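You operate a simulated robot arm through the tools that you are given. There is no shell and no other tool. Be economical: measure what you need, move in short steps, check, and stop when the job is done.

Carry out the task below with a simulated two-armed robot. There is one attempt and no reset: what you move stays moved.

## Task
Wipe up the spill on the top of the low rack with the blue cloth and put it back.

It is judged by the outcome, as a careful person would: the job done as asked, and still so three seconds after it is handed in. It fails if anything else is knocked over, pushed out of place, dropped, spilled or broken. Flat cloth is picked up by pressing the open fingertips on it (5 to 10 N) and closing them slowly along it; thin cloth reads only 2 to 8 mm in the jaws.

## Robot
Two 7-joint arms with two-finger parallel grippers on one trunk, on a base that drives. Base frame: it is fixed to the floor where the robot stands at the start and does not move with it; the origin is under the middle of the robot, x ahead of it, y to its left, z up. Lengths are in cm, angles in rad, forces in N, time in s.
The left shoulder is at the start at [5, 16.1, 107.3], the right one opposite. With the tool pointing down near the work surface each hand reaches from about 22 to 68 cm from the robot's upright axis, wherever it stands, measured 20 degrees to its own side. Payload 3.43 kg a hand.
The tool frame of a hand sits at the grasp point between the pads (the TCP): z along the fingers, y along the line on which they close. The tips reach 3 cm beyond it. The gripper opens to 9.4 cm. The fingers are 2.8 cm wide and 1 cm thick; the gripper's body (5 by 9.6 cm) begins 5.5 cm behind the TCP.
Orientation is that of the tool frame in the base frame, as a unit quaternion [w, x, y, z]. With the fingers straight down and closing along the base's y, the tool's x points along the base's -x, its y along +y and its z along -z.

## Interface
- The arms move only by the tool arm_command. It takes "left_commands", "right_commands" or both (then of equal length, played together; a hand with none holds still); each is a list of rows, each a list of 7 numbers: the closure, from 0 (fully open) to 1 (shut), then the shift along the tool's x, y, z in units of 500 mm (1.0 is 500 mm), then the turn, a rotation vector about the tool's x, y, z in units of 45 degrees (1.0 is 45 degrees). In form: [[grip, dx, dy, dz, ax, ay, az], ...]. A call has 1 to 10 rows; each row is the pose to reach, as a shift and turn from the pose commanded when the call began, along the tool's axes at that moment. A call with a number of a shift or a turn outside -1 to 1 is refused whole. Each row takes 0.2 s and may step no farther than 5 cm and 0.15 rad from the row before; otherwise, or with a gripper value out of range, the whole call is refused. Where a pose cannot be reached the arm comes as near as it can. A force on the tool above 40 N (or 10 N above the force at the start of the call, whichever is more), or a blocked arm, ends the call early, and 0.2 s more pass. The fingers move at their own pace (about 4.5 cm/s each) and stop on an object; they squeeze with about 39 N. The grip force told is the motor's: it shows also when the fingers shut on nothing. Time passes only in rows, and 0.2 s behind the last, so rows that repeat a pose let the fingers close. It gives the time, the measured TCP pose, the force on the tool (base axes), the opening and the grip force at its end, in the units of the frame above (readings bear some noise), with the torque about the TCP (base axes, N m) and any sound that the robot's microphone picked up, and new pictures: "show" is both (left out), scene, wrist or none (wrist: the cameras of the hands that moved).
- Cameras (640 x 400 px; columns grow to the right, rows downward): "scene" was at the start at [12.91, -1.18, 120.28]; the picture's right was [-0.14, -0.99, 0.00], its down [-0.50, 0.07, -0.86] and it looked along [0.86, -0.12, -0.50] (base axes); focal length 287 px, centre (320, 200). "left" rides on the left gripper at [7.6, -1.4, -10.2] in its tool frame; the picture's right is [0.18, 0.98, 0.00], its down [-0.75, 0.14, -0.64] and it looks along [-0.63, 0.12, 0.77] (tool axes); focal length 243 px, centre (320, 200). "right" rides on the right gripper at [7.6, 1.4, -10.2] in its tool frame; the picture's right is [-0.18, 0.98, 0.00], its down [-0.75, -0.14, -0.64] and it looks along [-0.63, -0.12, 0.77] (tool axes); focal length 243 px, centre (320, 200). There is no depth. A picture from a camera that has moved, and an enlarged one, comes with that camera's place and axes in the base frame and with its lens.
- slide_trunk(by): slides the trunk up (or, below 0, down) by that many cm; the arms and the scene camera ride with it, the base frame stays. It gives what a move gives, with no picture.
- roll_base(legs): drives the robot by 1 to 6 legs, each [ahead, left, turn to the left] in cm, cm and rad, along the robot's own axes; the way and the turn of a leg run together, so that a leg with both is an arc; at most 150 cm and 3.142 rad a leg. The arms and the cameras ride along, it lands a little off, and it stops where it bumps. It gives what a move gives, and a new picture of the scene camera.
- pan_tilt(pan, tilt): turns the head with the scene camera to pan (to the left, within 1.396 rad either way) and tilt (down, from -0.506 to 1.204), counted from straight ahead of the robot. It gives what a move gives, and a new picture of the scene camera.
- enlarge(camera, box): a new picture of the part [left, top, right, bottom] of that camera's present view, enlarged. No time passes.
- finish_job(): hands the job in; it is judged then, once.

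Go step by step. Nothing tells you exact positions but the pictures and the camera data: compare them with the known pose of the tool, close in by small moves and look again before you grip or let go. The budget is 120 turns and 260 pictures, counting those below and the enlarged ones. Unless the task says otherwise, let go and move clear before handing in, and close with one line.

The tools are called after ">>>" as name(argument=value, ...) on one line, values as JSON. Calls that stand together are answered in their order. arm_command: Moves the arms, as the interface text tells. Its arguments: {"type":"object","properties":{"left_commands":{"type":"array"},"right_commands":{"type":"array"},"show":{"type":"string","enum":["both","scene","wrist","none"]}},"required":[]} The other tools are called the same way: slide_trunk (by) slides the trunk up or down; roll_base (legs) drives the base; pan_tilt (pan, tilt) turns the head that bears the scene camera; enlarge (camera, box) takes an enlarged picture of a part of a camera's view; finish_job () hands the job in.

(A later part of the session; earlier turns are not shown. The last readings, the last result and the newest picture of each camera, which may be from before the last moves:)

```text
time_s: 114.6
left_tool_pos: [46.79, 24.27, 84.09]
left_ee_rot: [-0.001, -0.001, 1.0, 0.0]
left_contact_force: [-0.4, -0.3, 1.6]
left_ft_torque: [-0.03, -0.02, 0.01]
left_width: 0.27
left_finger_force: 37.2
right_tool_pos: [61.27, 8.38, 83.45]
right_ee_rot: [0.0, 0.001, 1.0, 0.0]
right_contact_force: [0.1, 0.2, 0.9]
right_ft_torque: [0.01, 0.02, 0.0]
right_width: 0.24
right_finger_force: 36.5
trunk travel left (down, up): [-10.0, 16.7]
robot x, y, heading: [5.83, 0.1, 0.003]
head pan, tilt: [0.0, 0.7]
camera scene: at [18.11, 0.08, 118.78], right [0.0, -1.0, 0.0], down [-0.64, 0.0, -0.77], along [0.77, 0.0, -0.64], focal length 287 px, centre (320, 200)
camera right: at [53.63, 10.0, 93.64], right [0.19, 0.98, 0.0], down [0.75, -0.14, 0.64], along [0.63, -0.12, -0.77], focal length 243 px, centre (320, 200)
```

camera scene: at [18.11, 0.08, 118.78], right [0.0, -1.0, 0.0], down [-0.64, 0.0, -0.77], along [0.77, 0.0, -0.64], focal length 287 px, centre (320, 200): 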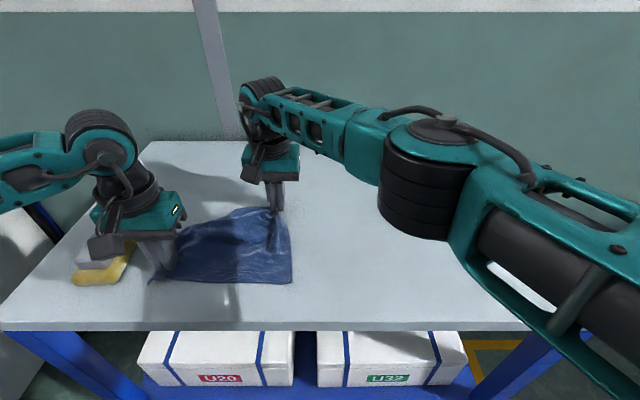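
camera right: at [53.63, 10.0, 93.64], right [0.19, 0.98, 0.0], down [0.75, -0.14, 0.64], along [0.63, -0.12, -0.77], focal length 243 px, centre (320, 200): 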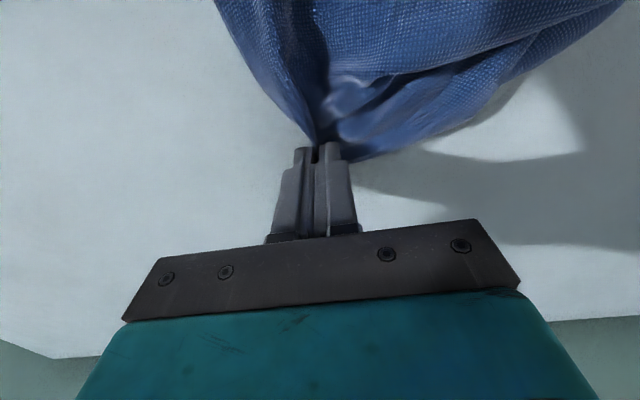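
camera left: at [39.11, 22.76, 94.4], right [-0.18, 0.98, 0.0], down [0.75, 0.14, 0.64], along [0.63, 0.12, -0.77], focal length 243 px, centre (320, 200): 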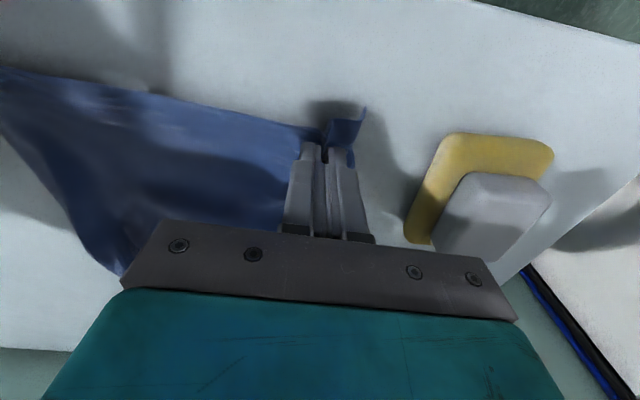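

Gripped at 2.4 mm. I'll lift this corner and pull it out toward far-right.

>>> arm_command(right_commands=[[1, 0, 0, -0.05, 0, 0, 0], [1, 0, 0, -0.1, 0, 0, 0], [1, -0.03, -0.05, -0.12, 0, 0, 0], [1, -0.05, -0.09, -0.12, 0, 0, 0], [1, -0.06, -0.13, -0.11, 0, 0, 0], [1, -0.07, -0.16, -0.09, 0, 0, 0]])

```text
time_s: 116.0
left_tool_pos: [46.72, 24.24, 84.2]
left_ee_rot: [0.001, 0.0, 1.0, -0.002]
left_contact_force: [9.8, -14.1, 2.8]
left_ft_torque: [-0.44, -0.28, -0.13]
left_width: 0.24
left_finger_force: 37.5
right_tool_pos: [64.71, 0.65, 87.88]
right_ee_rot: [-0.002, 0.0, 1.0, 0.002]
right_contact_force: [-9.9, 13.7, -3.6]
right_ft_torque: [0.41, 0.22, -0.18]
right_width: 0.28
right_finger_force: 36.9
trunk travel left (down, up): [-10.0, 16.7]
robot x, y, heading: [5.66, 0.06, -0.003]
head pan, tilt: [0.0, 0.7]
camera scene: at [18.13, 0.06, 118.78], right [0.0, -1.0, 0.0], down [-0.64, 0.0, -0.76], along [0.76, 0.0, -0.64], focal length 287 px, centre (320, 200)
camera right: at [57.12, 2.13, 98.15], right [0.18, 0.98, 0.0], down [0.76, -0.14, 0.64], along [0.63, -0.11, -0.77], focal length 243 px, centre (320, 200)
```

scene: 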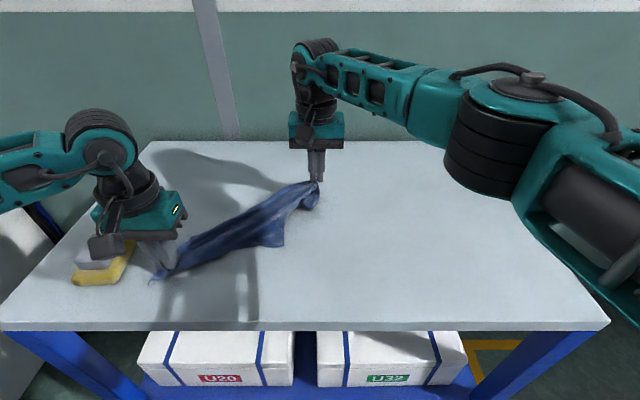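
right: 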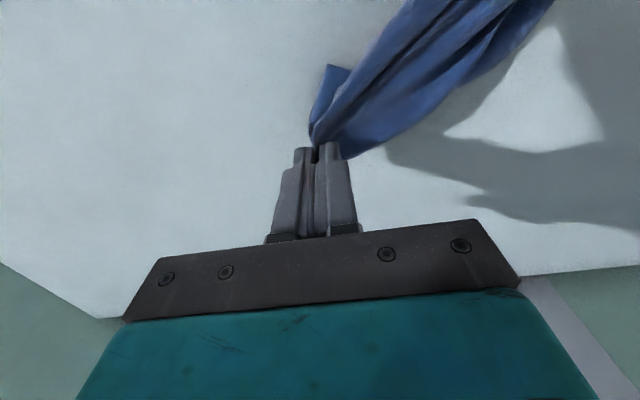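

The cloth is taut between near-left and far-right, with a flap free on the near side. I'll set this corner down, release, and look.

>>> arm_command(right_commands=[[1, 0.005, 0.008, 0.03, 0, 0, 0], [1, 0.005, 0.008, 0.06, 0, 0, 0], [1, 0.005, 0.008, 0.08, 0, 0, 0], [0.8, 0.005, 0.008, 0.085, 0, 0, 0], [0.65, 0.005, 0.008, 0.085, 0, 0, 0], [0.65, 0.005, 0.008, 0.04, 0, 0, 0], [0.65, 0.005, 0.008, -0.04, 0, 0, 0], [0.65, 0.04, -0.08, -0.06, 0, 0, 0], [0.65, 0.1, -0.15, -0.06, 0, 0, 0]], show="none")

>>> enlarge(camera="scene", box=[130, 160, 340, 300])

```text
time_s: 118.0
left_tool_pos: [46.67, 24.34, 84.16]
left_ee_rot: [-0.001, -0.001, 1.0, 0.0]
left_contact_force: [-0.2, 0.2, 0.0]
left_ft_torque: [0.03, 0.02, -0.03]
left_width: 0.24
left_finger_force: 36.9
right_tool_pos: [60.0, -7.21, 90.58]
right_ee_rot: [0.0, 0.002, 1.0, -0.001]
right_contact_force: [-0.3, -0.7, 0.4]
right_ft_torque: [0.0, -0.04, 0.05]
right_width: 3.28
right_finger_force: 0.0
trunk travel left (down, up): [-10.0, 16.7]
robot x, y, heading: [5.5, -0.13, -0.003]
head pan, tilt: [0.0, 0.7]
```

```text
2.86 times, centred on (235, 230) of scene
camera zoom: at [18.11, 0.03, 118.78], right [0.0, -1.0, 0.0], down [-0.64, 0.0, -0.77], along [0.77, 0.0, -0.64], focal length 820 px, centre (563, 114)
```

zoom: 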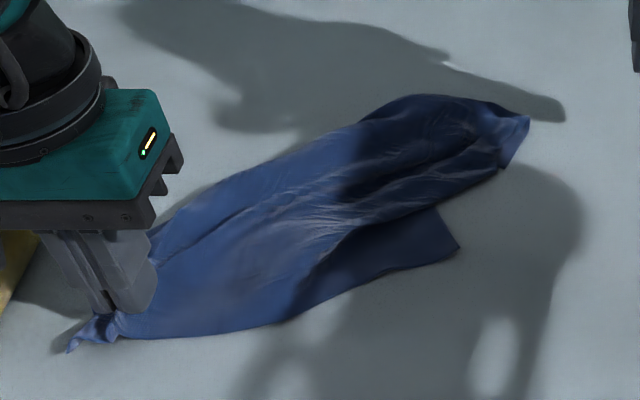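

Now it's clear: near-left corner held, far-right corner at (63, 1) and the near-right corner at (52, 6.7) lying flat and free. I'll pinch that corner with the right hand.

>>> arm_command(right_commands=[[0.65, 0.05, 0.07, 0, 0, 0, 0], [0.65, 0.09, 0.14, 0, 0, 0, 0], [0.65, 0.12, 0.21, 0.02, 0, 0, 0], [0.65, 0.136, 0.27, 0.06, 0, 0, 0], [0.65, 0.136, 0.306, 0.1, 0, 0, 0], [0.65, 0.136, 0.306, 0.13, 0, 0, 0], [0.65, 0.136, 0.306, 0.144, 0, 0, 0], [0.65, 0.136, 0.306, 0.15, 0, 0, 0]], show="wrist")

```text
time_s: 119.8
left_tool_pos: [46.76, 24.23, 84.17]
left_ee_rot: [-0.001, -0.001, 1.0, -0.001]
left_contact_force: [0.0, 0.8, -0.4]
left_ft_torque: [-0.02, -0.01, 0.0]
left_width: 0.24
left_finger_force: 36.2
right_tool_pos: [53.02, 8.21, 83.21]
right_ee_rot: [-0.001, 0.0, 1.0, 0.0]
right_contact_force: [0.3, -1.2, 2.2]
right_ft_torque: [0.06, -0.05, -0.04]
right_width: 3.3
right_finger_force: 0.0
trunk travel left (down, up): [-10.0, 16.7]
robot x, y, heading: [5.64, 0.14, -0.0]
head pan, tilt: [0.0, 0.7]
camera right: at [45.37, 9.76, 93.63], right [0.19, 0.98, 0.0], down [0.75, -0.14, 0.64], along [0.63, -0.12, -0.77], focal length 243 px, centre (320, 200)
```

right: 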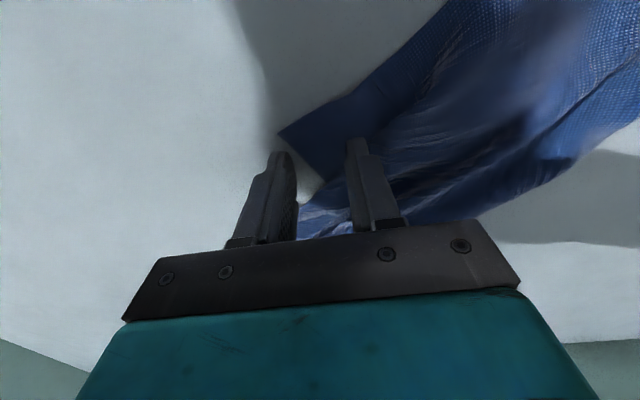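

The outer finger is just off the cloth. I'll shift 1 cm onto the corner, press and close.

>>> arm_command(right_commands=[[0.76, 0.0, 0.0, -0.02, 0, 0, 0], [0.76, 0.012, 0.022, -0.02, 0, 0, 0], [0.76, 0.012, 0.022, 0.0, 0, 0, 0], [0.76, 0.012, 0.022, 0.005, 0, 0, 0], [0.81, 0.012, 0.022, 0.005, 0, 0, 0], [0.86, 0.012, 0.022, 0.005, 0, 0, 0], [0.91, 0.012, 0.022, 0.005, 0, 0, 0], [0.96, 0.012, 0.022, 0.005, 0, 0, 0], [1, 0.012, 0.022, 0.005, 0, 0, 0], [1, 0.012, 0.022, 0.005, 0, 0, 0]], show="wrist")

```text
time_s: 122.0
left_tool_pos: [46.71, 24.32, 84.03]
left_ee_rot: [0.001, -0.001, 1.0, 0.0]
left_contact_force: [0.6, -0.4, -0.1]
left_ft_torque: [0.0, -0.02, 0.0]
left_width: 0.26
left_finger_force: 37.2
right_tool_pos: [52.41, 9.36, 83.19]
right_ee_rot: [0.001, 0.001, 1.0, 0.001]
right_contact_force: [2.1, 2.6, 16.9]
right_ft_torque: [0.17, -0.16, 0.03]
right_width: 0.17
right_finger_force: 36.8
trunk travel left (down, up): [-10.0, 16.7]
robot x, y, heading: [5.68, 0.18, 0.0]
head pan, tilt: [0.0, 0.7]
camera right: at [44.66, 10.95, 93.57], right [0.19, 0.98, 0.0], down [0.75, -0.14, 0.64], along [0.63, -0.12, -0.77], focal length 243 px, centre (320, 200)
```

right: 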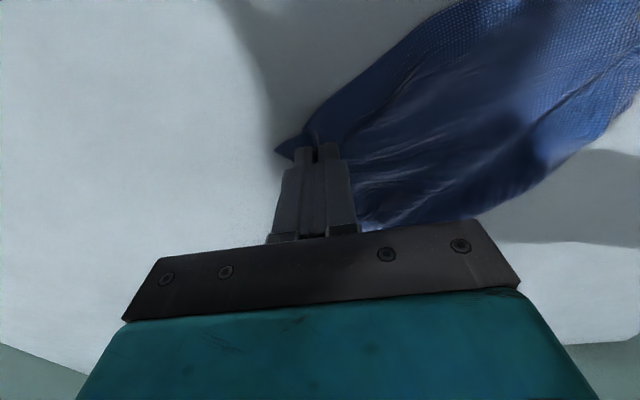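

Both near corners are now held. I'll lift and stretch the edge, hang the cloth, and check how it drapes.

>>> arm_command(right_commands=[[1, 0.02, -0.02, -0.06, 0, 0, 0], [1, 0.04, -0.04, -0.13, 0, 0, 0], [1, 0.06, -0.06, -0.2, 0, 0, 0], [1, 0.08, -0.08, -0.27, 0, 0, 0], [1, 0.1, -0.095, -0.34, 0, 0, 0], [1, 0.11, -0.1, -0.41, 0, 0, 0], [1, 0.06, -0.1, -0.46, 0, 0, 0], [1, 0, -0.1, -0.48, 0, 0, 0], [1, -0.06, -0.1, -0.48, 0, 0, 0]], left_commands=[[1, 0, 0, -0.06, 0, 0, 0], [1, 0, 0, -0.13, 0, 0, 0], [1, 0, 0, -0.2, 0, 0, 0], [1, 0, 0, -0.27, 0, 0, 0], [1, 0, 0, -0.34, 0, 0, 0], [1, 0, 0, -0.41, 0, 0, 0], [1, -0.05, 0, -0.46, 0, 0, 0], [1, -0.11, 0, -0.48, 0, 0, 0], [1, -0.17, 0, -0.48, 0, 0, 0]], show="scene")

>>> enlarge(camera="left", box=[0, 0, 480, 300])

```text
time_s: 123.3
left_tool_pos: [46.59, 23.33, 101.12]
left_ee_rot: [0.002, 0.007, 1.0, -0.011]
left_contact_force: [-0.6, -19.6, -1.0]
left_ft_torque: [-0.61, 0.04, 0.16]
left_width: 0.22
left_finger_force: 37.2
right_tool_pos: [47.15, 5.31, 100.24]
right_ee_rot: [0.001, -0.004, 1.0, 0.015]
right_contact_force: [1.2, 18.9, 1.2]
right_ft_torque: [0.55, 0.04, -0.26]
right_width: 0.16
right_finger_force: 36.2
trunk travel left (down, up): [-10.0, 16.7]
robot x, y, heading: [5.07, 0.01, -0.002]
head pan, tilt: [0.0, 0.7]
stopped in row 6 (left hand): the force on the tool passed its limit at 43 N (the readings are from after the stop); the commanded pose is now the measured one
camera scene: at [18.15, 0.09, 118.77], right [0.0, -1.0, 0.0], down [-0.64, 0.0, -0.76], along [0.76, 0.0, -0.64], focal length 287 px, centre (320, 200)
```

scene: 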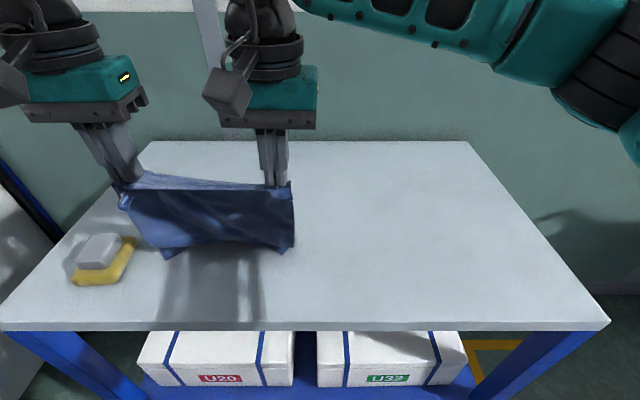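

```text
1.33 times, centred on (240, 150) of left
camera zoom: at [39.08, 22.12, 111.42], right [-0.17, 0.99, -0.02], down [0.75, 0.14, 0.64], along [0.63, 0.09, -0.77], focal length 324 px, centre (427, 267)
```

zoom: 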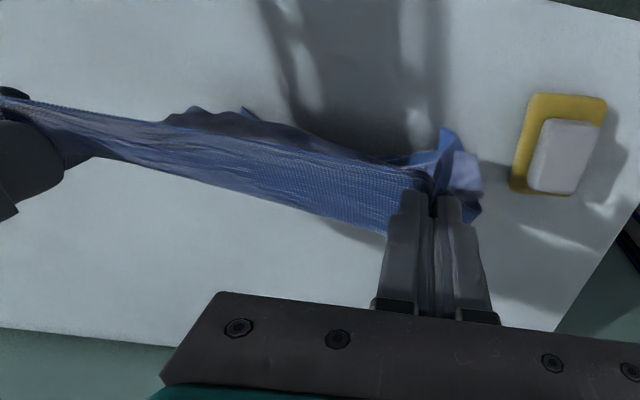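

The cloth hangs evenly doubled over the line between the hands. I'll lay it folded with the crease away from me (moving +x while lowering), hems toward the front edge, so the top layer can then be flipped open.

>>> arm_command(right_commands=[[1, 0.04, 0.005, 0, 0, 0, 0], [1, 0.08, 0.005, 0.02, 0, 0, 0], [1, 0.08, 0.005, 0.06, 0, 0, 0], [1, 0.05, 0.005, 0.1, 0, 0, 0], [1, 0.0, 0.005, 0.15, 0, 0, 0], [1, -0.05, 0.005, 0.2, 0, 0, 0], [1, -0.1, 0.005, 0.25, 0, 0, 0], [1, -0.14, 0.005, 0.29, 0, 0, 0], [1, -0.17, 0.005, 0.325, 0, 0, 0], [1, -0.19, 0.005, 0.325, 0, 0, 0]], left_commands=[[1, 0.03, 0, 0.02, 0, 0, 0], [1, 0.07, 0, 0.04, 0, 0, 0], [1, 0.07, 0, 0.08, 0, 0, 0], [1, 0.04, 0, 0.12, 0, 0, 0], [1, -0.01, 0, 0.17, 0, 0, 0], [1, -0.06, 0, 0.22, 0, 0, 0], [1, -0.11, 0, 0.27, 0, 0, 0], [1, -0.15, 0, 0.31, 0, 0, 0], [1, -0.18, 0, 0.342, 0, 0, 0], [1, -0.2, 0, 0.342, 0, 0, 0]], show="scene")

>>> enlarge(camera="scene", box=[110, 170, 350, 330])

```text
time_s: 125.5
left_tool_pos: [56.87, 23.19, 83.97]
left_ee_rot: [0.001, 0.005, 1.0, -0.007]
left_contact_force: [-0.5, -8.6, 0.1]
left_ft_torque: [-0.28, 0.02, 0.12]
left_width: 0.23
left_finger_force: 36.8
right_tool_pos: [56.83, 5.6, 83.94]
right_ee_rot: [0.0, -0.002, 1.0, 0.01]
right_contact_force: [0.4, 8.4, 0.5]
right_ft_torque: [0.24, 0.03, -0.11]
right_width: 0.17
right_finger_force: 36.7
trunk travel left (down, up): [-10.0, 16.7]
robot x, y, heading: [5.46, 0.22, -0.001]
head pan, tilt: [0.0, 0.7]
camera scene: at [18.12, 0.08, 118.78], right [0.0, -1.0, 0.0], down [-0.64, 0.0, -0.76], along [0.76, 0.0, -0.64], focal length 287 px, centre (320, 200)
```

scene: 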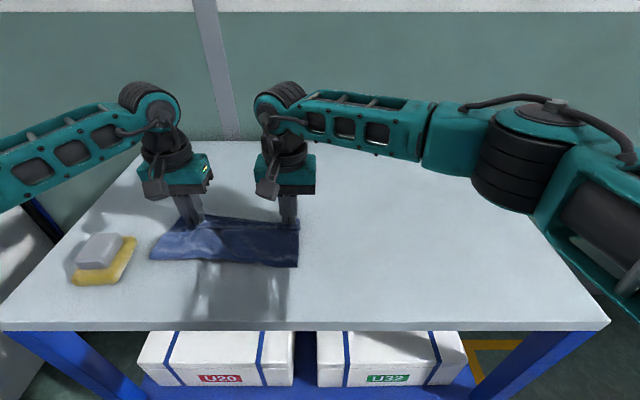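

```text
2.50 times, centred on (230, 250) of scene
camera zoom: at [18.12, 0.08, 118.78], right [0.0, -1.0, 0.0], down [-0.64, 0.0, -0.76], along [0.76, 0.0, -0.64], focal length 718 px, centre (545, 75)
```

zoom: 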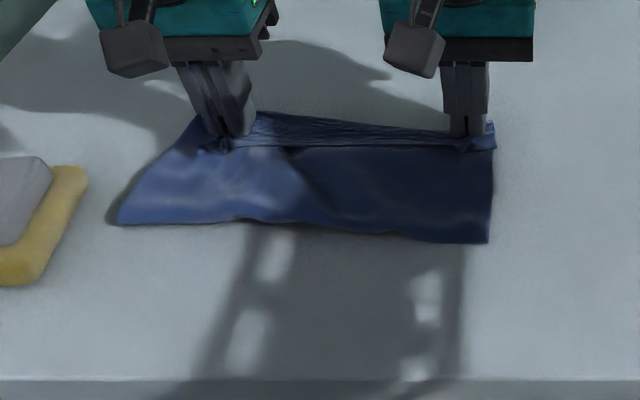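

Very good: it is now a neat strip with the held edge at the far side. Continuing to drag away (+x) should pull out the part tucked beneath.

>>> arm_command(right_commands=[[1, -0.03, 0.003, 0, 0, 0, 0], [1, -0.06, 0.003, 0, 0, 0, 0], [1, -0.09, 0.003, 0, 0, 0, 0], [1, -0.12, 0.003, 0, 0, 0, 0], [1, -0.14, 0.003, 0, 0, 0, 0]], left_commands=[[1, -0.03, 0, 0, 0, 0, 0], [1, -0.06, 0, 0, 0, 0, 0], [1, -0.09, 0, 0, 0, 0, 0], [1, -0.12, 0, 0, 0, 0, 0], [1, -0.14, 0, 0, 0, 0, 0]], show="scene")

```text
time_s: 126.7
left_tool_pos: [64.03, 23.0, 84.03]
left_ee_rot: [0.002, 0.005, 1.0, -0.008]
left_contact_force: [0.5, -4.8, -0.2]
left_ft_torque: [-0.11, -0.04, 0.03]
left_width: 0.26
left_finger_force: 37.1
right_tool_pos: [63.57, 5.73, 84.07]
right_ee_rot: [0.001, -0.003, 1.0, 0.011]
right_contact_force: [-0.5, 4.3, 0.3]
right_ft_torque: [0.15, 0.02, -0.03]
right_width: 0.16
right_finger_force: 36.4
trunk travel left (down, up): [-10.0, 16.7]
robot x, y, heading: [5.6, -0.27, 0.001]
head pan, tilt: [0.0, 0.7]
camera scene: at [18.11, 0.08, 118.78], right [0.0, -1.0, 0.0], down [-0.64, 0.0, -0.77], along [0.77, 0.0, -0.64], focal length 287 px, centre (320, 200)
```

scene: 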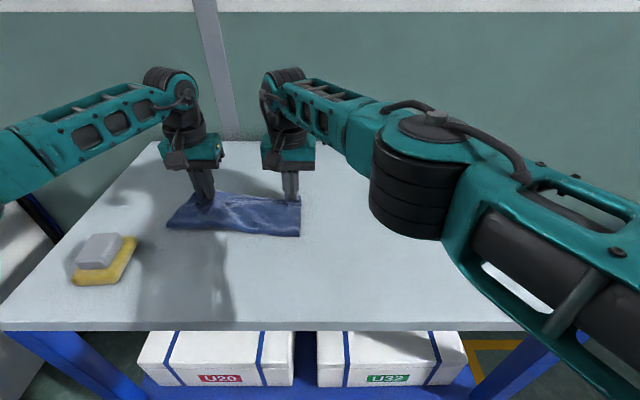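

>>> enlarge(camera="scene", box=[155, 180, 315, 245])

>>> enlarge(camera="right", box=[200, 0, 640, 260])

>>> enlarge(camera="left", box=[0, 0, 440, 260])

```text
4.00 times, centred on (235, 212) of scene
camera zoom: at [18.11, 0.08, 118.78], right [0.0, -1.0, 0.0], down [-0.64, 0.0, -0.77], along [0.77, 0.0, -0.64], focal length 1148 px, centre (660, 150)
```

zoom: 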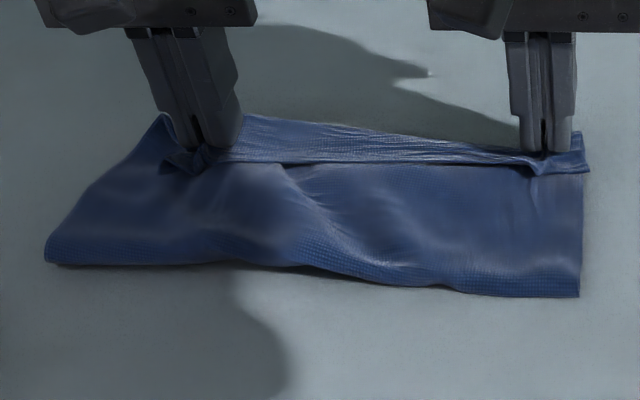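

```text
1.45 times, centred on (420, 130) of right
camera zoom: at [55.87, 7.04, 94.44], right [0.18, 0.98, 0.02], down [0.75, -0.15, 0.64], along [0.63, -0.1, -0.77], focal length 353 px, centre (174, 302)
```

zoom: 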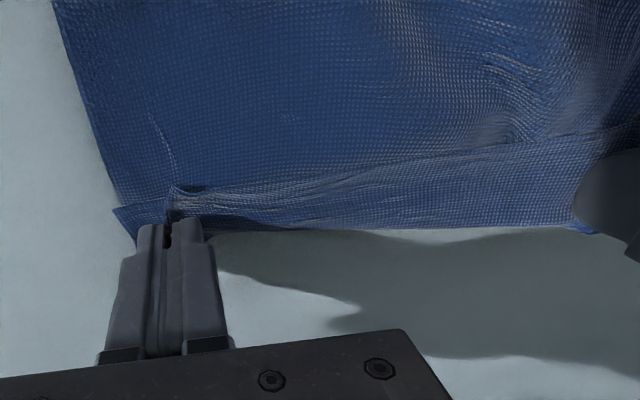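

```text
1.45 times, centred on (220, 130) of left
camera zoom: at [56.27, 21.76, 94.38], right [-0.17, 0.98, -0.02], down [0.75, 0.14, 0.64], along [0.63, 0.1, -0.77], focal length 353 px, centre (466, 302)
```

zoom: 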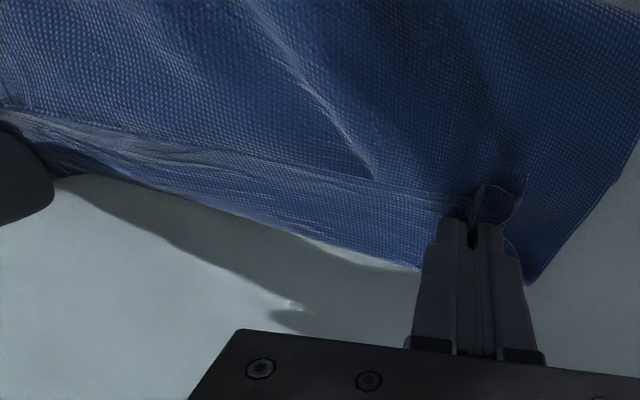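

The held edge is a small band folded over on top, and the front edge is full width (corners near (56.7, 29) and (54.5, 4)). I'll let go, regrasp the front corners, and pull that edge toward the robot.

>>> arm_command(right_commands=[[0.85, 0, 0, 0.006, 0, 0, 0], [0.7, 0, 0, 0.006, 0, 0, 0], [0.7, 0, 0, 0.0, 0, 0, 0], [0.7, 0, 0, -0.06, 0, 0, 0], [0.7, 0.07, 0.01, -0.08, 0, 0, 0], [0.7, 0.145, 0.016, -0.08, 0, 0, 0], [0.7, 0.145, 0.016, -0.03, 0, 0, 0]], left_commands=[[0.85, 0, 0, 0.006, 0, 0, 0], [0.7, 0, 0, 0.006, 0, 0, 0], [0.7, 0, 0, 0.0, 0, 0, 0], [0.7, 0, 0, -0.06, 0, 0, 0], [0.7, 0.06, 0.04, -0.08, 0, 0, 0], [0.7, 0.115, 0.075, -0.08, 0, 0, 0], [0.7, 0.115, 0.075, -0.03, 0, 0, 0]], show="wrist")

```text
time_s: 128.3
left_tool_pos: [57.94, 27.11, 85.68]
left_ee_rot: [0.002, 0.004, 1.0, -0.008]
left_contact_force: [0.1, 0.1, 0.3]
left_ft_torque: [-0.02, -0.02, 0.02]
left_width: 2.83
left_finger_force: 0.2
right_tool_pos: [56.42, 6.43, 85.59]
right_ee_rot: [0.001, -0.001, 1.0, 0.011]
right_contact_force: [-0.3, 0.2, 0.6]
right_ft_torque: [-0.02, -0.06, 0.03]
right_width: 2.81
right_finger_force: 0.1
trunk travel left (down, up): [-10.0, 16.7]
robot x, y, heading: [5.7, 0.1, -0.001]
head pan, tilt: [0.0, 0.7]
camera right: at [48.85, 7.84, 95.96], right [0.18, 0.98, 0.02], down [0.75, -0.15, 0.64], along [0.63, -0.1, -0.77], focal length 243 px, centre (320, 200)
camera left: at [50.38, 25.75, 95.96], right [-0.18, 0.98, -0.02], down [0.75, 0.14, 0.64], along [0.63, 0.1, -0.77], focal length 243 px, centre (320, 200)
```

right: 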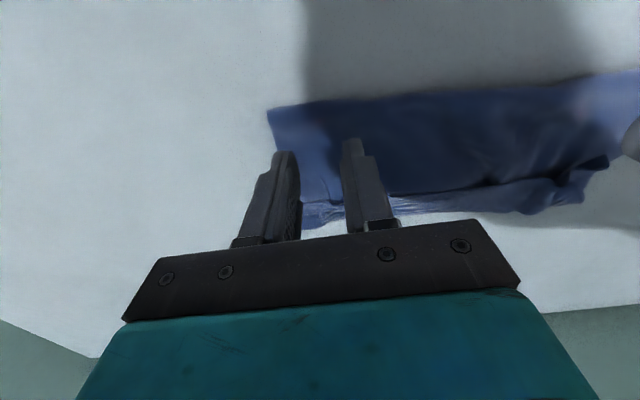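
left: 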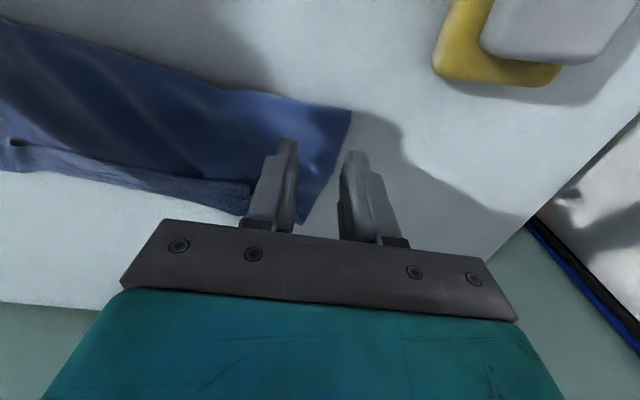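

Positions are close; I'll shift the left 1.6 cm in, then press and close both.

>>> arm_command(right_commands=[[0.7, 0.016, 0.008, 0.01, 0, 0, 0], [0.7, 0.016, 0.008, 0.035, 0, 0, 0], [0.7, 0.016, 0.008, 0.048, 0, 0, 0], [0.72, 0.016, 0.008, 0.053, 0, 0, 0], [0.77, 0.016, 0.008, 0.053, 0, 0, 0], [0.82, 0.016, 0.008, 0.053, 0, 0, 0], [0.87, 0.016, 0.008, 0.053, 0, 0, 0], [0.92, 0.016, 0.008, 0.053, 0, 0, 0], [1, 0.016, 0.008, 0.053, 0, 0, 0], [1, 0.016, 0.008, 0.053, 0, 0, 0]], left_commands=[[0.7, 0.02, -0.032, 0.01, 0, 0, 0], [0.7, 0.02, -0.032, 0.035, 0, 0, 0], [0.7, 0.02, -0.032, 0.048, 0, 0, 0], [0.72, 0.02, -0.032, 0.055, 0, 0, 0], [0.77, 0.02, -0.032, 0.055, 0, 0, 0], [0.82, 0.02, -0.032, 0.055, 0, 0, 0], [0.87, 0.02, -0.032, 0.055, 0, 0, 0], [0.92, 0.02, -0.032, 0.055, 0, 0, 0], [1, 0.02, -0.032, 0.055, 0, 0, 0], [1, 0.02, -0.032, 0.055, 0, 0, 0]], show="wrist")

```text
time_s: 130.5
left_tool_pos: [57.02, 25.16, 83.12]
left_ee_rot: [0.005, 0.004, 1.0, -0.007]
left_contact_force: [0.0, 3.7, 24.9]
left_ft_torque: [0.26, -0.08, -0.01]
left_width: 0.31
left_finger_force: 37.8
right_tool_pos: [55.36, 6.83, 83.33]
right_ee_rot: [0.004, -0.001, 1.0, 0.011]
right_contact_force: [0.2, -8.6, 25.5]
right_ft_torque: [-0.48, 0.06, 0.03]
right_width: 0.01
right_finger_force: 32.8
trunk travel left (down, up): [-10.0, 16.7]
robot x, y, heading: [5.6, 0.26, 0.004]
head pan, tilt: [0.0, 0.7]
camera right: at [47.68, 8.13, 93.56], right [0.18, 0.98, 0.02], down [0.75, -0.15, 0.64], along [0.64, -0.1, -0.76], focal length 243 px, centre (320, 200)
camera left: at [49.3, 23.94, 93.51], right [-0.18, 0.98, -0.02], down [0.75, 0.14, 0.65], along [0.64, 0.1, -0.76], focal length 243 px, centre (320, 200)
```

right: 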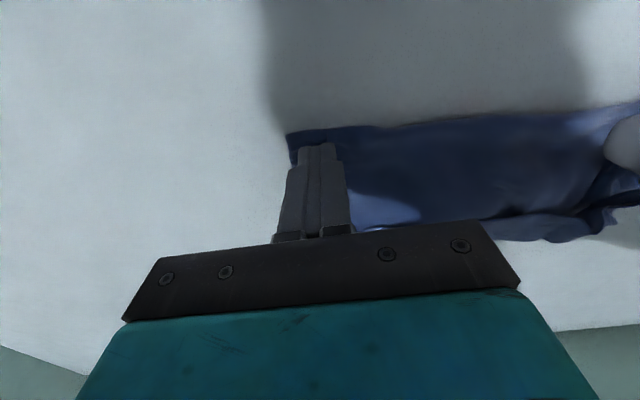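
left: 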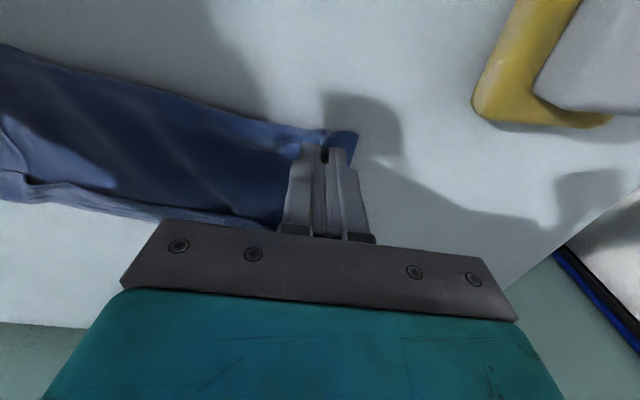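

The left has it; the right slipped. I'll reopen the right wider, shift it 1 cm inward, and retry with lighter pressure.

>>> arm_command(right_commands=[[0.9, 0, 0, -0.02, 0, 0, 0], [0.6, 0, 0.024, -0.03, 0, 0, 0], [0.55, 0, 0.024, -0.02, 0, 0, 0], [0.55, 0, 0.024, -0.006, 0, 0, 0], [0.62, 0, 0.024, -0.003, 0, 0, 0], [0.69, 0, 0.024, -0.003, 0, 0, 0], [0.77, 0, 0.024, -0.003, 0, 0, 0], [0.85, 0, 0.024, -0.003, 0, 0, 0], [0.93, 0, 0.024, -0.003, 0, 0, 0], [1, 0, 0.024, -0.003, 0, 0, 0]], left_commands=[[1, 0, 0, -0.01, 0, 0, 0], [1, 0, 0, -0.01, 0, 0, 0], [1, 0, 0, -0.01, 0, 0, 0], [1, 0, 0, -0.01, 0, 0, 0], [1, 0, 0, -0.01, 0, 0, 0], [1, 0, 0, -0.01, 0, 0, 0], [1, 0, 0, -0.01, 0, 0, 0], [1, 0, 0, -0.01, 0, 0, 0], [1, 0, 0, -0.01, 0, 0, 0], [1, 0, 0, -0.01, 0, 0, 0]], show="none")

>>> arm_command(right_commands=[[1, 0, 0, 0, 0, 0, 0], [1, 0, 0, -0.01, 0, 0, 0]], show="wrist")

```text
time_s: 132.7
left_tool_pos: [57.09, 25.35, 83.38]
left_ee_rot: [0.002, 0.004, 1.0, -0.007]
left_contact_force: [-0.7, -1.0, 1.1]
left_ft_torque: [-0.04, -0.01, 0.0]
left_width: 0.31
left_finger_force: 37.6
right_tool_pos: [55.6, 8.16, 83.3]
right_ee_rot: [0.003, -0.001, 1.0, 0.011]
right_contact_force: [0.6, -7.4, 24.4]
right_ft_torque: [-0.42, 0.0, 0.02]
right_width: 0.58
right_finger_force: 38.7
trunk travel left (down, up): [-10.0, 16.7]
robot x, y, heading: [5.84, 0.07, 0.0]
head pan, tilt: [0.0, 0.7]
```

```text
time_s: 133.3
left_tool_pos: [57.03, 25.37, 83.41]
left_ee_rot: [0.002, 0.005, 1.0, -0.007]
left_contact_force: [-0.9, -1.1, 2.3]
left_ft_torque: [-0.02, 0.03, 0.01]
left_width: 0.28
left_finger_force: 37.7
right_tool_pos: [55.44, 8.3, 83.36]
right_ee_rot: [0.0, -0.002, 1.0, 0.011]
right_contact_force: [0.7, 0.1, 1.3]
right_ft_torque: [0.02, 0.0, -0.02]
right_width: 0.29
right_finger_force: 37.3
trunk travel left (down, up): [-10.0, 16.7]
robot x, y, heading: [5.27, 0.32, -0.001]
head pan, tilt: [0.0, 0.7]
camera right: at [47.81, 9.69, 93.74], right [0.18, 0.98, 0.02], down [0.76, -0.15, 0.64], along [0.63, -0.1, -0.77], focal length 243 px, centre (320, 200)
```

right: 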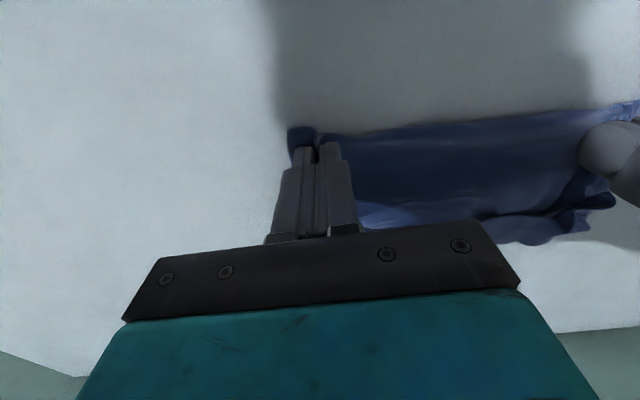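

Both front corners are held. I'll lift 20 cm and see how the cloth hangs.

>>> arm_command(right_commands=[[1, 0, 0, -0.07, 0, 0, 0], [1, 0, 0, -0.14, 0, 0, 0], [1, 0, 0, -0.21, 0, 0, 0], [1, 0, 0, -0.28, 0, 0, 0], [1, 0, 0, -0.35, 0, 0, 0], [1, 0, 0, -0.42, 0, 0, 0], [1, 0, 0, -0.46, 0, 0, 0], [1, 0, -0.006, -0.46, 0, 0, 0]], left_commands=[[1, 0, 0, -0.07, 0, 0, 0], [1, 0, 0, -0.14, 0, 0, 0], [1, 0, 0, -0.21, 0, 0, 0], [1, 0, 0, -0.28, 0, 0, 0], [1, 0, 0, -0.35, 0, 0, 0], [1, 0, 0, -0.42, 0, 0, 0], [1, 0, 0, -0.46, 0, 0, 0], [1, 0, 0.006, -0.46, 0, 0, 0]])

```text
time_s: 135.1
left_tool_pos: [56.91, 25.75, 106.37]
left_ee_rot: [0.002, 0.007, 1.0, -0.008]
left_contact_force: [-2.7, -19.8, 0.3]
left_ft_torque: [-0.66, 0.1, -0.15]
left_width: 0.31
left_finger_force: 37.7
right_tool_pos: [55.48, 7.67, 106.5]
right_ee_rot: [0.0, -0.002, 1.0, 0.014]
right_contact_force: [3.9, 20.2, -1.0]
right_ft_torque: [0.6, -0.09, -0.16]
right_width: 0.32
right_finger_force: 37.3
trunk travel left (down, up): [-10.0, 16.7]
robot x, y, heading: [5.76, 0.18, -0.003]
head pan, tilt: [0.0, 0.7]
camera scene: at [18.13, 0.07, 118.77], right [0.0, -1.0, 0.0], down [-0.64, 0.0, -0.76], along [0.76, 0.0, -0.64], focal length 287 px, centre (320, 200)
camera right: at [47.83, 8.85, 116.93], right [0.18, 0.98, 0.03], down [0.75, -0.15, 0.64], along [0.63, -0.09, -0.77], focal length 243 px, centre (320, 200)
camera left: at [49.25, 24.62, 116.68], right [-0.17, 0.99, -0.02], down [0.75, 0.14, 0.64], along [0.64, 0.1, -0.77], focal length 243 px, centre (320, 200)
```

scene: 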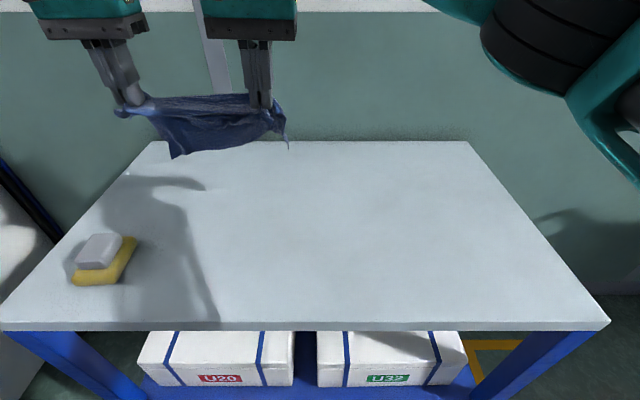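
right: 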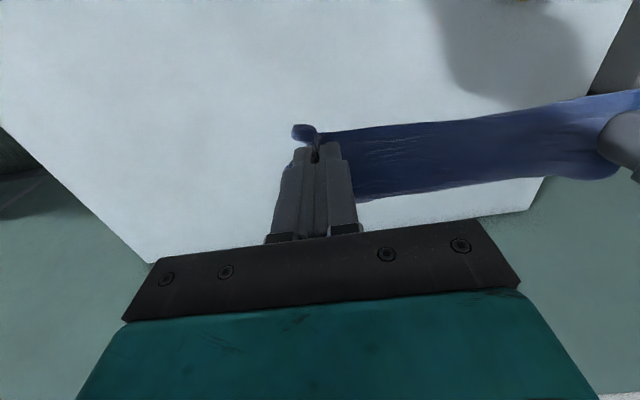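
left: 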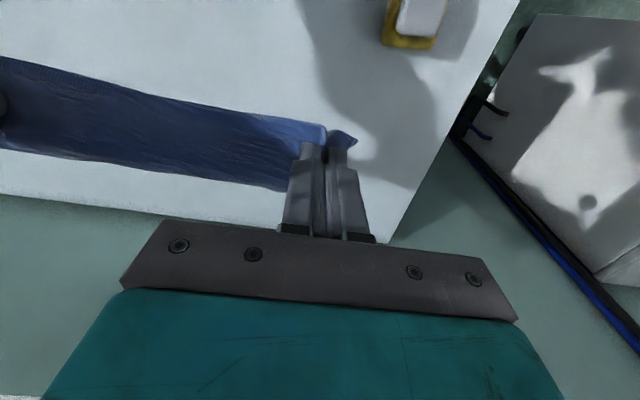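

It hangs as a short doubled curtain. I'll lay it neatly in that folded form, centred on its original place (about x 60, y 13.5), moving away while lowering.

>>> arm_command(right_commands=[[1, 0.03, -0.02, 0.06, 0, 0, 0], [1, 0.06, -0.04, 0.12, 0, 0, 0], [1, 0.08, -0.06, 0.18, 0, 0, 0], [1, 0.08, -0.06, 0.24, 0, 0, 0], [1, 0.04, -0.06, 0.29, 0, 0, 0], [1, 0.0, -0.06, 0.33, 0, 0, 0], [1, -0.05, -0.06, 0.37, 0, 0, 0], [1, -0.1, -0.06, 0.41, 0, 0, 0], [1, -0.14, -0.06, 0.445, 0, 0, 0], [1, -0.165, -0.06, 0.45, 0, 0, 0]], left_commands=[[1, 0.05, -0.024, 0.06, 0, 0, 0], [1, 0.08, -0.044, 0.12, 0, 0, 0], [1, 0.1, -0.064, 0.18, 0, 0, 0], [1, 0.1, -0.064, 0.24, 0, 0, 0], [1, 0.06, -0.064, 0.29, 0, 0, 0], [1, 0.02, -0.064, 0.33, 0, 0, 0], [1, -0.03, -0.064, 0.37, 0, 0, 0], [1, -0.08, -0.064, 0.41, 0, 0, 0], [1, -0.12, -0.064, 0.445, 0, 0, 0], [1, -0.145, -0.064, 0.45, 0, 0, 0]], show="none")

>>> enlarge(camera="scene", box=[130, 160, 350, 300])

```text
time_s: 137.3
left_tool_pos: [64.16, 22.44, 83.84]
left_ee_rot: [0.001, 0.004, 1.0, -0.007]
left_contact_force: [-0.1, -2.9, 2.6]
left_ft_torque: [-0.11, 0.07, -0.03]
left_width: 0.28
left_finger_force: 36.8
right_tool_pos: [63.94, 4.9, 84.02]
right_ee_rot: [0.002, -0.003, 1.0, 0.01]
right_contact_force: [-1.1, 2.9, 1.2]
right_ft_torque: [0.12, -0.02, -0.02]
right_width: 0.27
right_finger_force: 37.4
trunk travel left (down, up): [-10.0, 16.7]
robot x, y, heading: [5.42, -0.14, 0.003]
head pan, tilt: [0.0, 0.7]
```

```text
2.86 times, centred on (240, 230) of scene
camera zoom: at [18.07, 0.1, 118.79], right [0.0, -1.0, 0.0], down [-0.64, 0.0, -0.77], along [0.77, 0.0, -0.64], focal length 820 px, centre (549, 114)
```

zoom: 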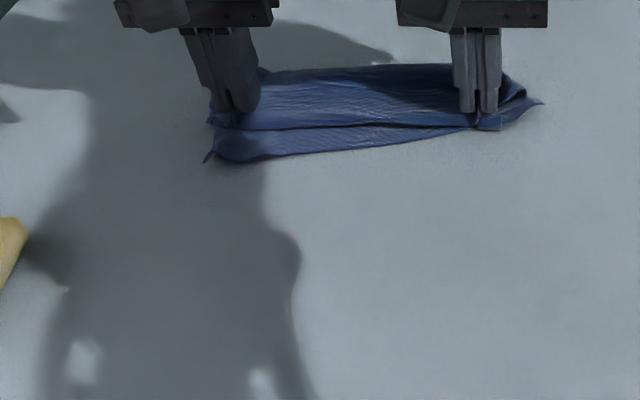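

Now the rest lies beyond the held line. A low drag toward the robot should trail it out and centre it.

>>> arm_command(right_commands=[[1, 0.04, 0, 0.008, 0, 0, 0], [1, 0.08, 0, 0.008, 0, 0, 0], [1, 0.12, 0, 0.008, 0, 0, 0], [1, 0.16, 0, 0.008, 0, 0, 0], [1, 0.2, 0, 0.008, 0, 0, 0], [1, 0.24, 0, 0.008, 0, 0, 0]], left_commands=[[1, 0.04, 0, 0.006, 0, 0, 0], [1, 0.08, 0, 0.006, 0, 0, 0], [1, 0.12, 0, 0.006, 0, 0, 0], [1, 0.16, 0, 0.006, 0, 0, 0], [1, 0.2, 0, 0.006, 0, 0, 0], [1, 0.24, 0, 0.006, 0, 0, 0]], show="scene")

>>> enlarge(camera="left", box=[0, 0, 480, 300])

```text
time_s: 138.7
left_tool_pos: [52.11, 22.4, 83.53]
left_ee_rot: [0.002, 0.004, 1.0, -0.007]
left_contact_force: [-0.1, -2.8, 5.6]
left_ft_torque: [-0.07, 0.08, -0.06]
left_width: 0.3
left_finger_force: 37.2
right_tool_pos: [51.99, 5.01, 83.78]
right_ee_rot: [0.001, -0.001, 1.0, 0.012]
right_contact_force: [-0.8, 3.1, 0.9]
right_ft_torque: [0.09, -0.02, 0.0]
right_width: 0.3
right_finger_force: 37.5
trunk travel left (down, up): [-10.0, 16.7]
robot x, y, heading: [5.58, -0.08, 0.0]
head pan, tilt: [0.0, 0.7]
camera scene: at [18.08, 0.06, 118.78], right [0.0, -1.0, 0.0], down [-0.64, 0.0, -0.77], along [0.77, 0.0, -0.64], focal length 287 px, centre (320, 200)
```

scene: 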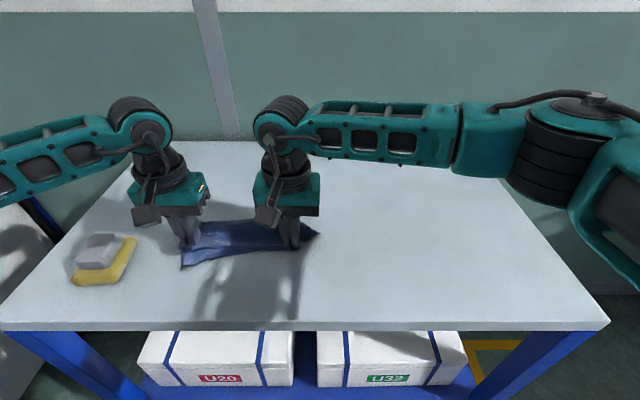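

```text
1.33 times, centred on (240, 150) of left
camera zoom: at [44.54, 21.2, 93.88], right [-0.18, 0.98, -0.02], down [0.75, 0.14, 0.64], along [0.63, 0.1, -0.77], focal length 324 px, centre (427, 267)
```

zoom: 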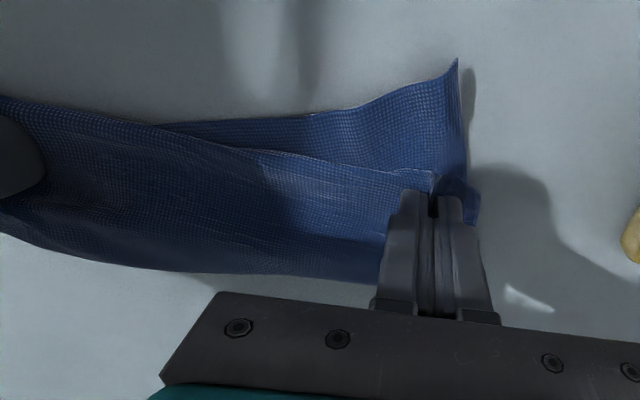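

Now I see it: the hands hold the upper layer's hem while the lower layer extends toward the robot underneath. I'll flip the upper layer open by lifting it and carrying it over to the far side.

>>> arm_command(right_commands=[[1, 0, 0, -0.04, 0, 0, 0], [1, -0.02, 0, -0.09, 0, 0, 0], [1, -0.06, 0, -0.13, 0, 0, 0], [1, -0.11, 0, -0.15, 0, 0, 0], [1, -0.16, 0, -0.13, 0, 0, 0], [1, -0.2, 0, -0.09, 0, 0, 0], [1, -0.23, 0, -0.05, 0, 0, 0], [1, -0.245, 0, -0.01, 0, 0, 0]], left_commands=[[1, 0, 0, -0.04, 0, 0, 0], [1, -0.02, 0, -0.09, 0, 0, 0], [1, -0.06, 0, -0.13, 0, 0, 0], [1, -0.11, 0, -0.15, 0, 0, 0], [1, -0.16, 0, -0.13, 0, 0, 0], [1, -0.2, 0, -0.09, 0, 0, 0], [1, -0.23, 0, -0.05, 0, 0, 0], [1, -0.245, 0, -0.01, 0, 0, 0]], show="none")

>>> enlarge(camera="scene", box=[130, 160, 350, 300])

```text
time_s: 140.5
left_tool_pos: [64.58, 22.3, 84.12]
left_ee_rot: [0.001, 0.006, 1.0, -0.007]
left_contact_force: [-0.7, -2.9, 0.9]
left_ft_torque: [-0.08, -0.02, -0.04]
left_width: 0.28
left_finger_force: 37.7
right_tool_pos: [63.95, 4.82, 85.24]
right_ee_rot: [0.001, -0.002, 1.0, 0.011]
right_contact_force: [0.7, 3.2, -0.6]
right_ft_torque: [0.11, 0.02, -0.04]
right_width: 0.27
right_finger_force: 37.6
right hand out of reach, approached as far as the arm can: row 8
trunk travel left (down, up): [-10.0, 16.7]
robot x, y, heading: [5.77, 0.07, 0.001]
head pan, tilt: [0.0, 0.7]
```

```text
2.86 times, centred on (240, 230) of scene
camera zoom: at [18.12, 0.05, 118.78], right [0.0, -1.0, 0.0], down [-0.64, 0.0, -0.76], along [0.76, 0.0, -0.64], focal length 820 px, centre (549, 114)
```

zoom: 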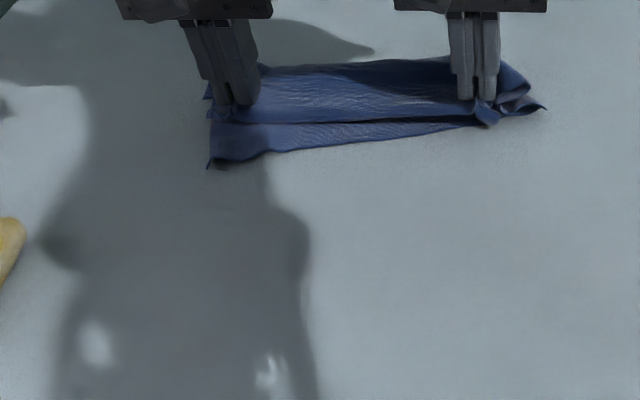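

The whole stack moved. Instead I'll keep the right hand on the upper hem and use the left to grab the lower layer's protruding near-left corner, then pull the two apart.

>>> arm_command(left_commands=[[0.85, 0, 0, 0.005, 0, 0, 0], [0.7, 0, 0, 0.005, 0, 0, 0], [0.7, 0, 0, -0.05, 0, 0, 0], [0.7, 0.04, 0, -0.07, 0, 0, 0], [0.7, 0.08, 0, -0.07, 0, 0, 0], [0.7, 0.08, 0, -0.05, 0, 0, 0]], show="wrist")

```text
time_s: 141.9
left_tool_pos: [60.29, 22.43, 86.54]
left_ee_rot: [0.002, 0.004, 1.0, -0.008]
left_contact_force: [-0.3, 0.1, 0.1]
left_ft_torque: [0.01, 0.01, 0.01]
left_width: 2.83
left_finger_force: 0.0
right_tool_pos: [63.88, 4.98, 85.25]
right_ee_rot: [0.001, -0.002, 1.0, 0.01]
right_contact_force: [0.3, -0.3, -0.4]
right_ft_torque: [0.02, -0.04, -0.02]
right_width: 0.29
right_finger_force: 37.5
trunk travel left (down, up): [-10.0, 16.7]
robot x, y, heading: [5.66, -0.2, 0.002]
head pan, tilt: [0.0, 0.7]
camera left: at [52.74, 21.19, 96.89], right [-0.17, 0.98, -0.02], down [0.75, 0.14, 0.64], along [0.63, 0.1, -0.77], focal length 243 px, centre (320, 200)
```

left: 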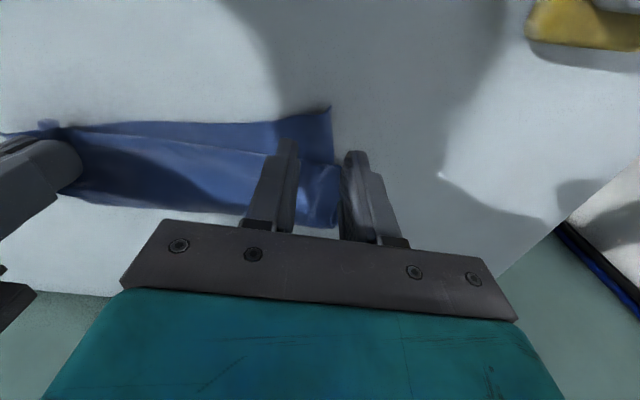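

>>> arm_command(left_commands=[[0.74, 0.014, -0.03, 0.02, 0, 0, 0], [0.74, 0.014, -0.03, 0.05, 0, 0, 0], [0.74, 0.014, -0.03, 0.065, 0, 0, 0], [0.74, 0.014, -0.03, 0.07, 0, 0, 0], [0.79, 0.014, -0.03, 0.07, 0, 0, 0], [0.84, 0.014, -0.03, 0.07, 0, 0, 0], [0.89, 0.014, -0.03, 0.07, 0, 0, 0], [0.94, 0.014, -0.03, 0.07, 0, 0, 0], [1, 0.014, -0.03, 0.07, 0, 0, 0], [1, 0.014, -0.03, 0.065, 0, 0, 0]], show="wrist")

```text
time_s: 144.1
left_tool_pos: [59.68, 20.89, 83.21]
left_ee_rot: [0.0, 0.005, 1.0, -0.007]
left_contact_force: [-0.8, 0.1, 0.6]
left_ft_torque: [0.01, -0.01, 0.01]
left_width: 0.25
left_finger_force: 36.9
right_tool_pos: [63.87, 4.95, 85.26]
right_ee_rot: [0.001, -0.001, 1.0, 0.011]
right_contact_force: [-0.5, 0.0, 0.9]
right_ft_torque: [0.01, -0.01, -0.06]
right_width: 0.29
right_finger_force: 37.0
trunk travel left (down, up): [-10.0, 16.7]
robot x, y, heading: [5.55, -0.07, 0.005]
head pan, tilt: [0.0, 0.7]
camera left: at [52.16, 19.64, 93.59], right [-0.17, 0.98, -0.01], down [0.75, 0.14, 0.64], along [0.63, 0.1, -0.77], focal length 243 px, centre (320, 200)
```

left: 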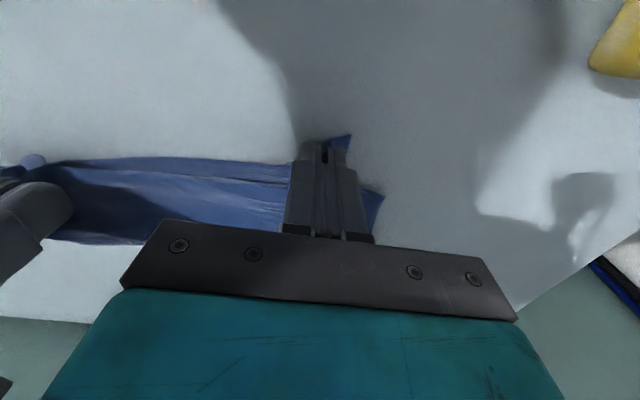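

Gripped. Now I'll pull the left corner toward near-left while the right holds.

>>> arm_command(left_commands=[[1, 0.03, 0.01, -0.02, 0, 0, 0], [1, 0.07, 0.025, -0.03, 0, 0, 0], [1, 0.11, 0.04, -0.03, 0, 0, 0], [1, 0.15, 0.055, -0.03, 0, 0, 0], [1, 0.19, 0.07, -0.03, 0, 0, 0], [1, 0.22, 0.09, -0.02, 0, 0, 0], [1, 0.25, 0.11, -0.015, 0, 0, 0]], show="scene")

>>> enlarge(camera="scene", box=[130, 160, 350, 300])

```text
time_s: 145.7
left_tool_pos: [47.35, 26.47, 84.11]
left_ee_rot: [0.006, 0.006, 1.0, -0.012]
left_contact_force: [16.5, -19.7, 0.8]
left_ft_torque: [-0.59, -0.51, -0.25]
left_width: 0.2
left_finger_force: 36.5
right_tool_pos: [63.38, 5.42, 85.17]
right_ee_rot: [-0.003, -0.006, 1.0, 0.015]
right_contact_force: [-15.9, 19.0, -2.0]
right_ft_torque: [0.52, 0.5, 0.48]
right_width: 0.34
right_finger_force: 38.0
trunk travel left (down, up): [-10.0, 16.7]
robot x, y, heading: [5.64, 0.05, 0.0]
head pan, tilt: [0.0, 0.7]
camera scene: at [18.11, 0.09, 118.78], right [0.0, -1.0, 0.0], down [-0.64, 0.0, -0.77], along [0.77, 0.0, -0.64], focal length 287 px, centre (320, 200)
```

scene: 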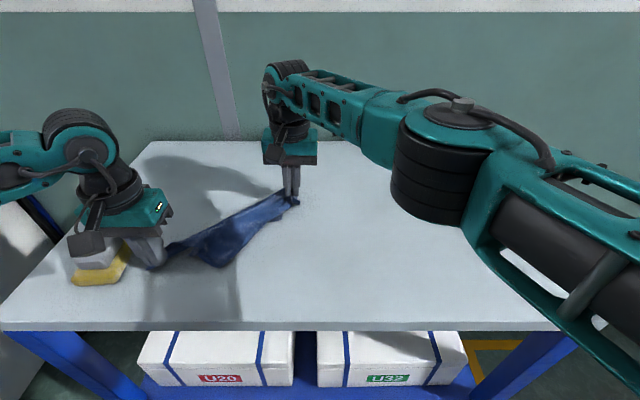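

```text
2.86 times, centred on (240, 230) of scene
camera zoom: at [18.11, 0.09, 118.78], right [0.0, -1.0, 0.0], down [-0.64, 0.0, -0.77], along [0.77, 0.0, -0.64], focal length 820 px, centre (549, 114)
```

zoom: 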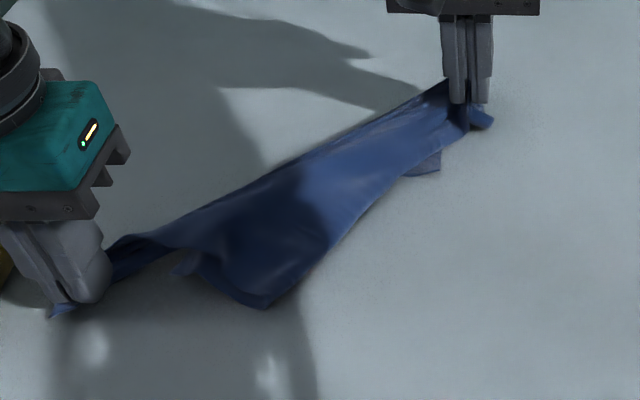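

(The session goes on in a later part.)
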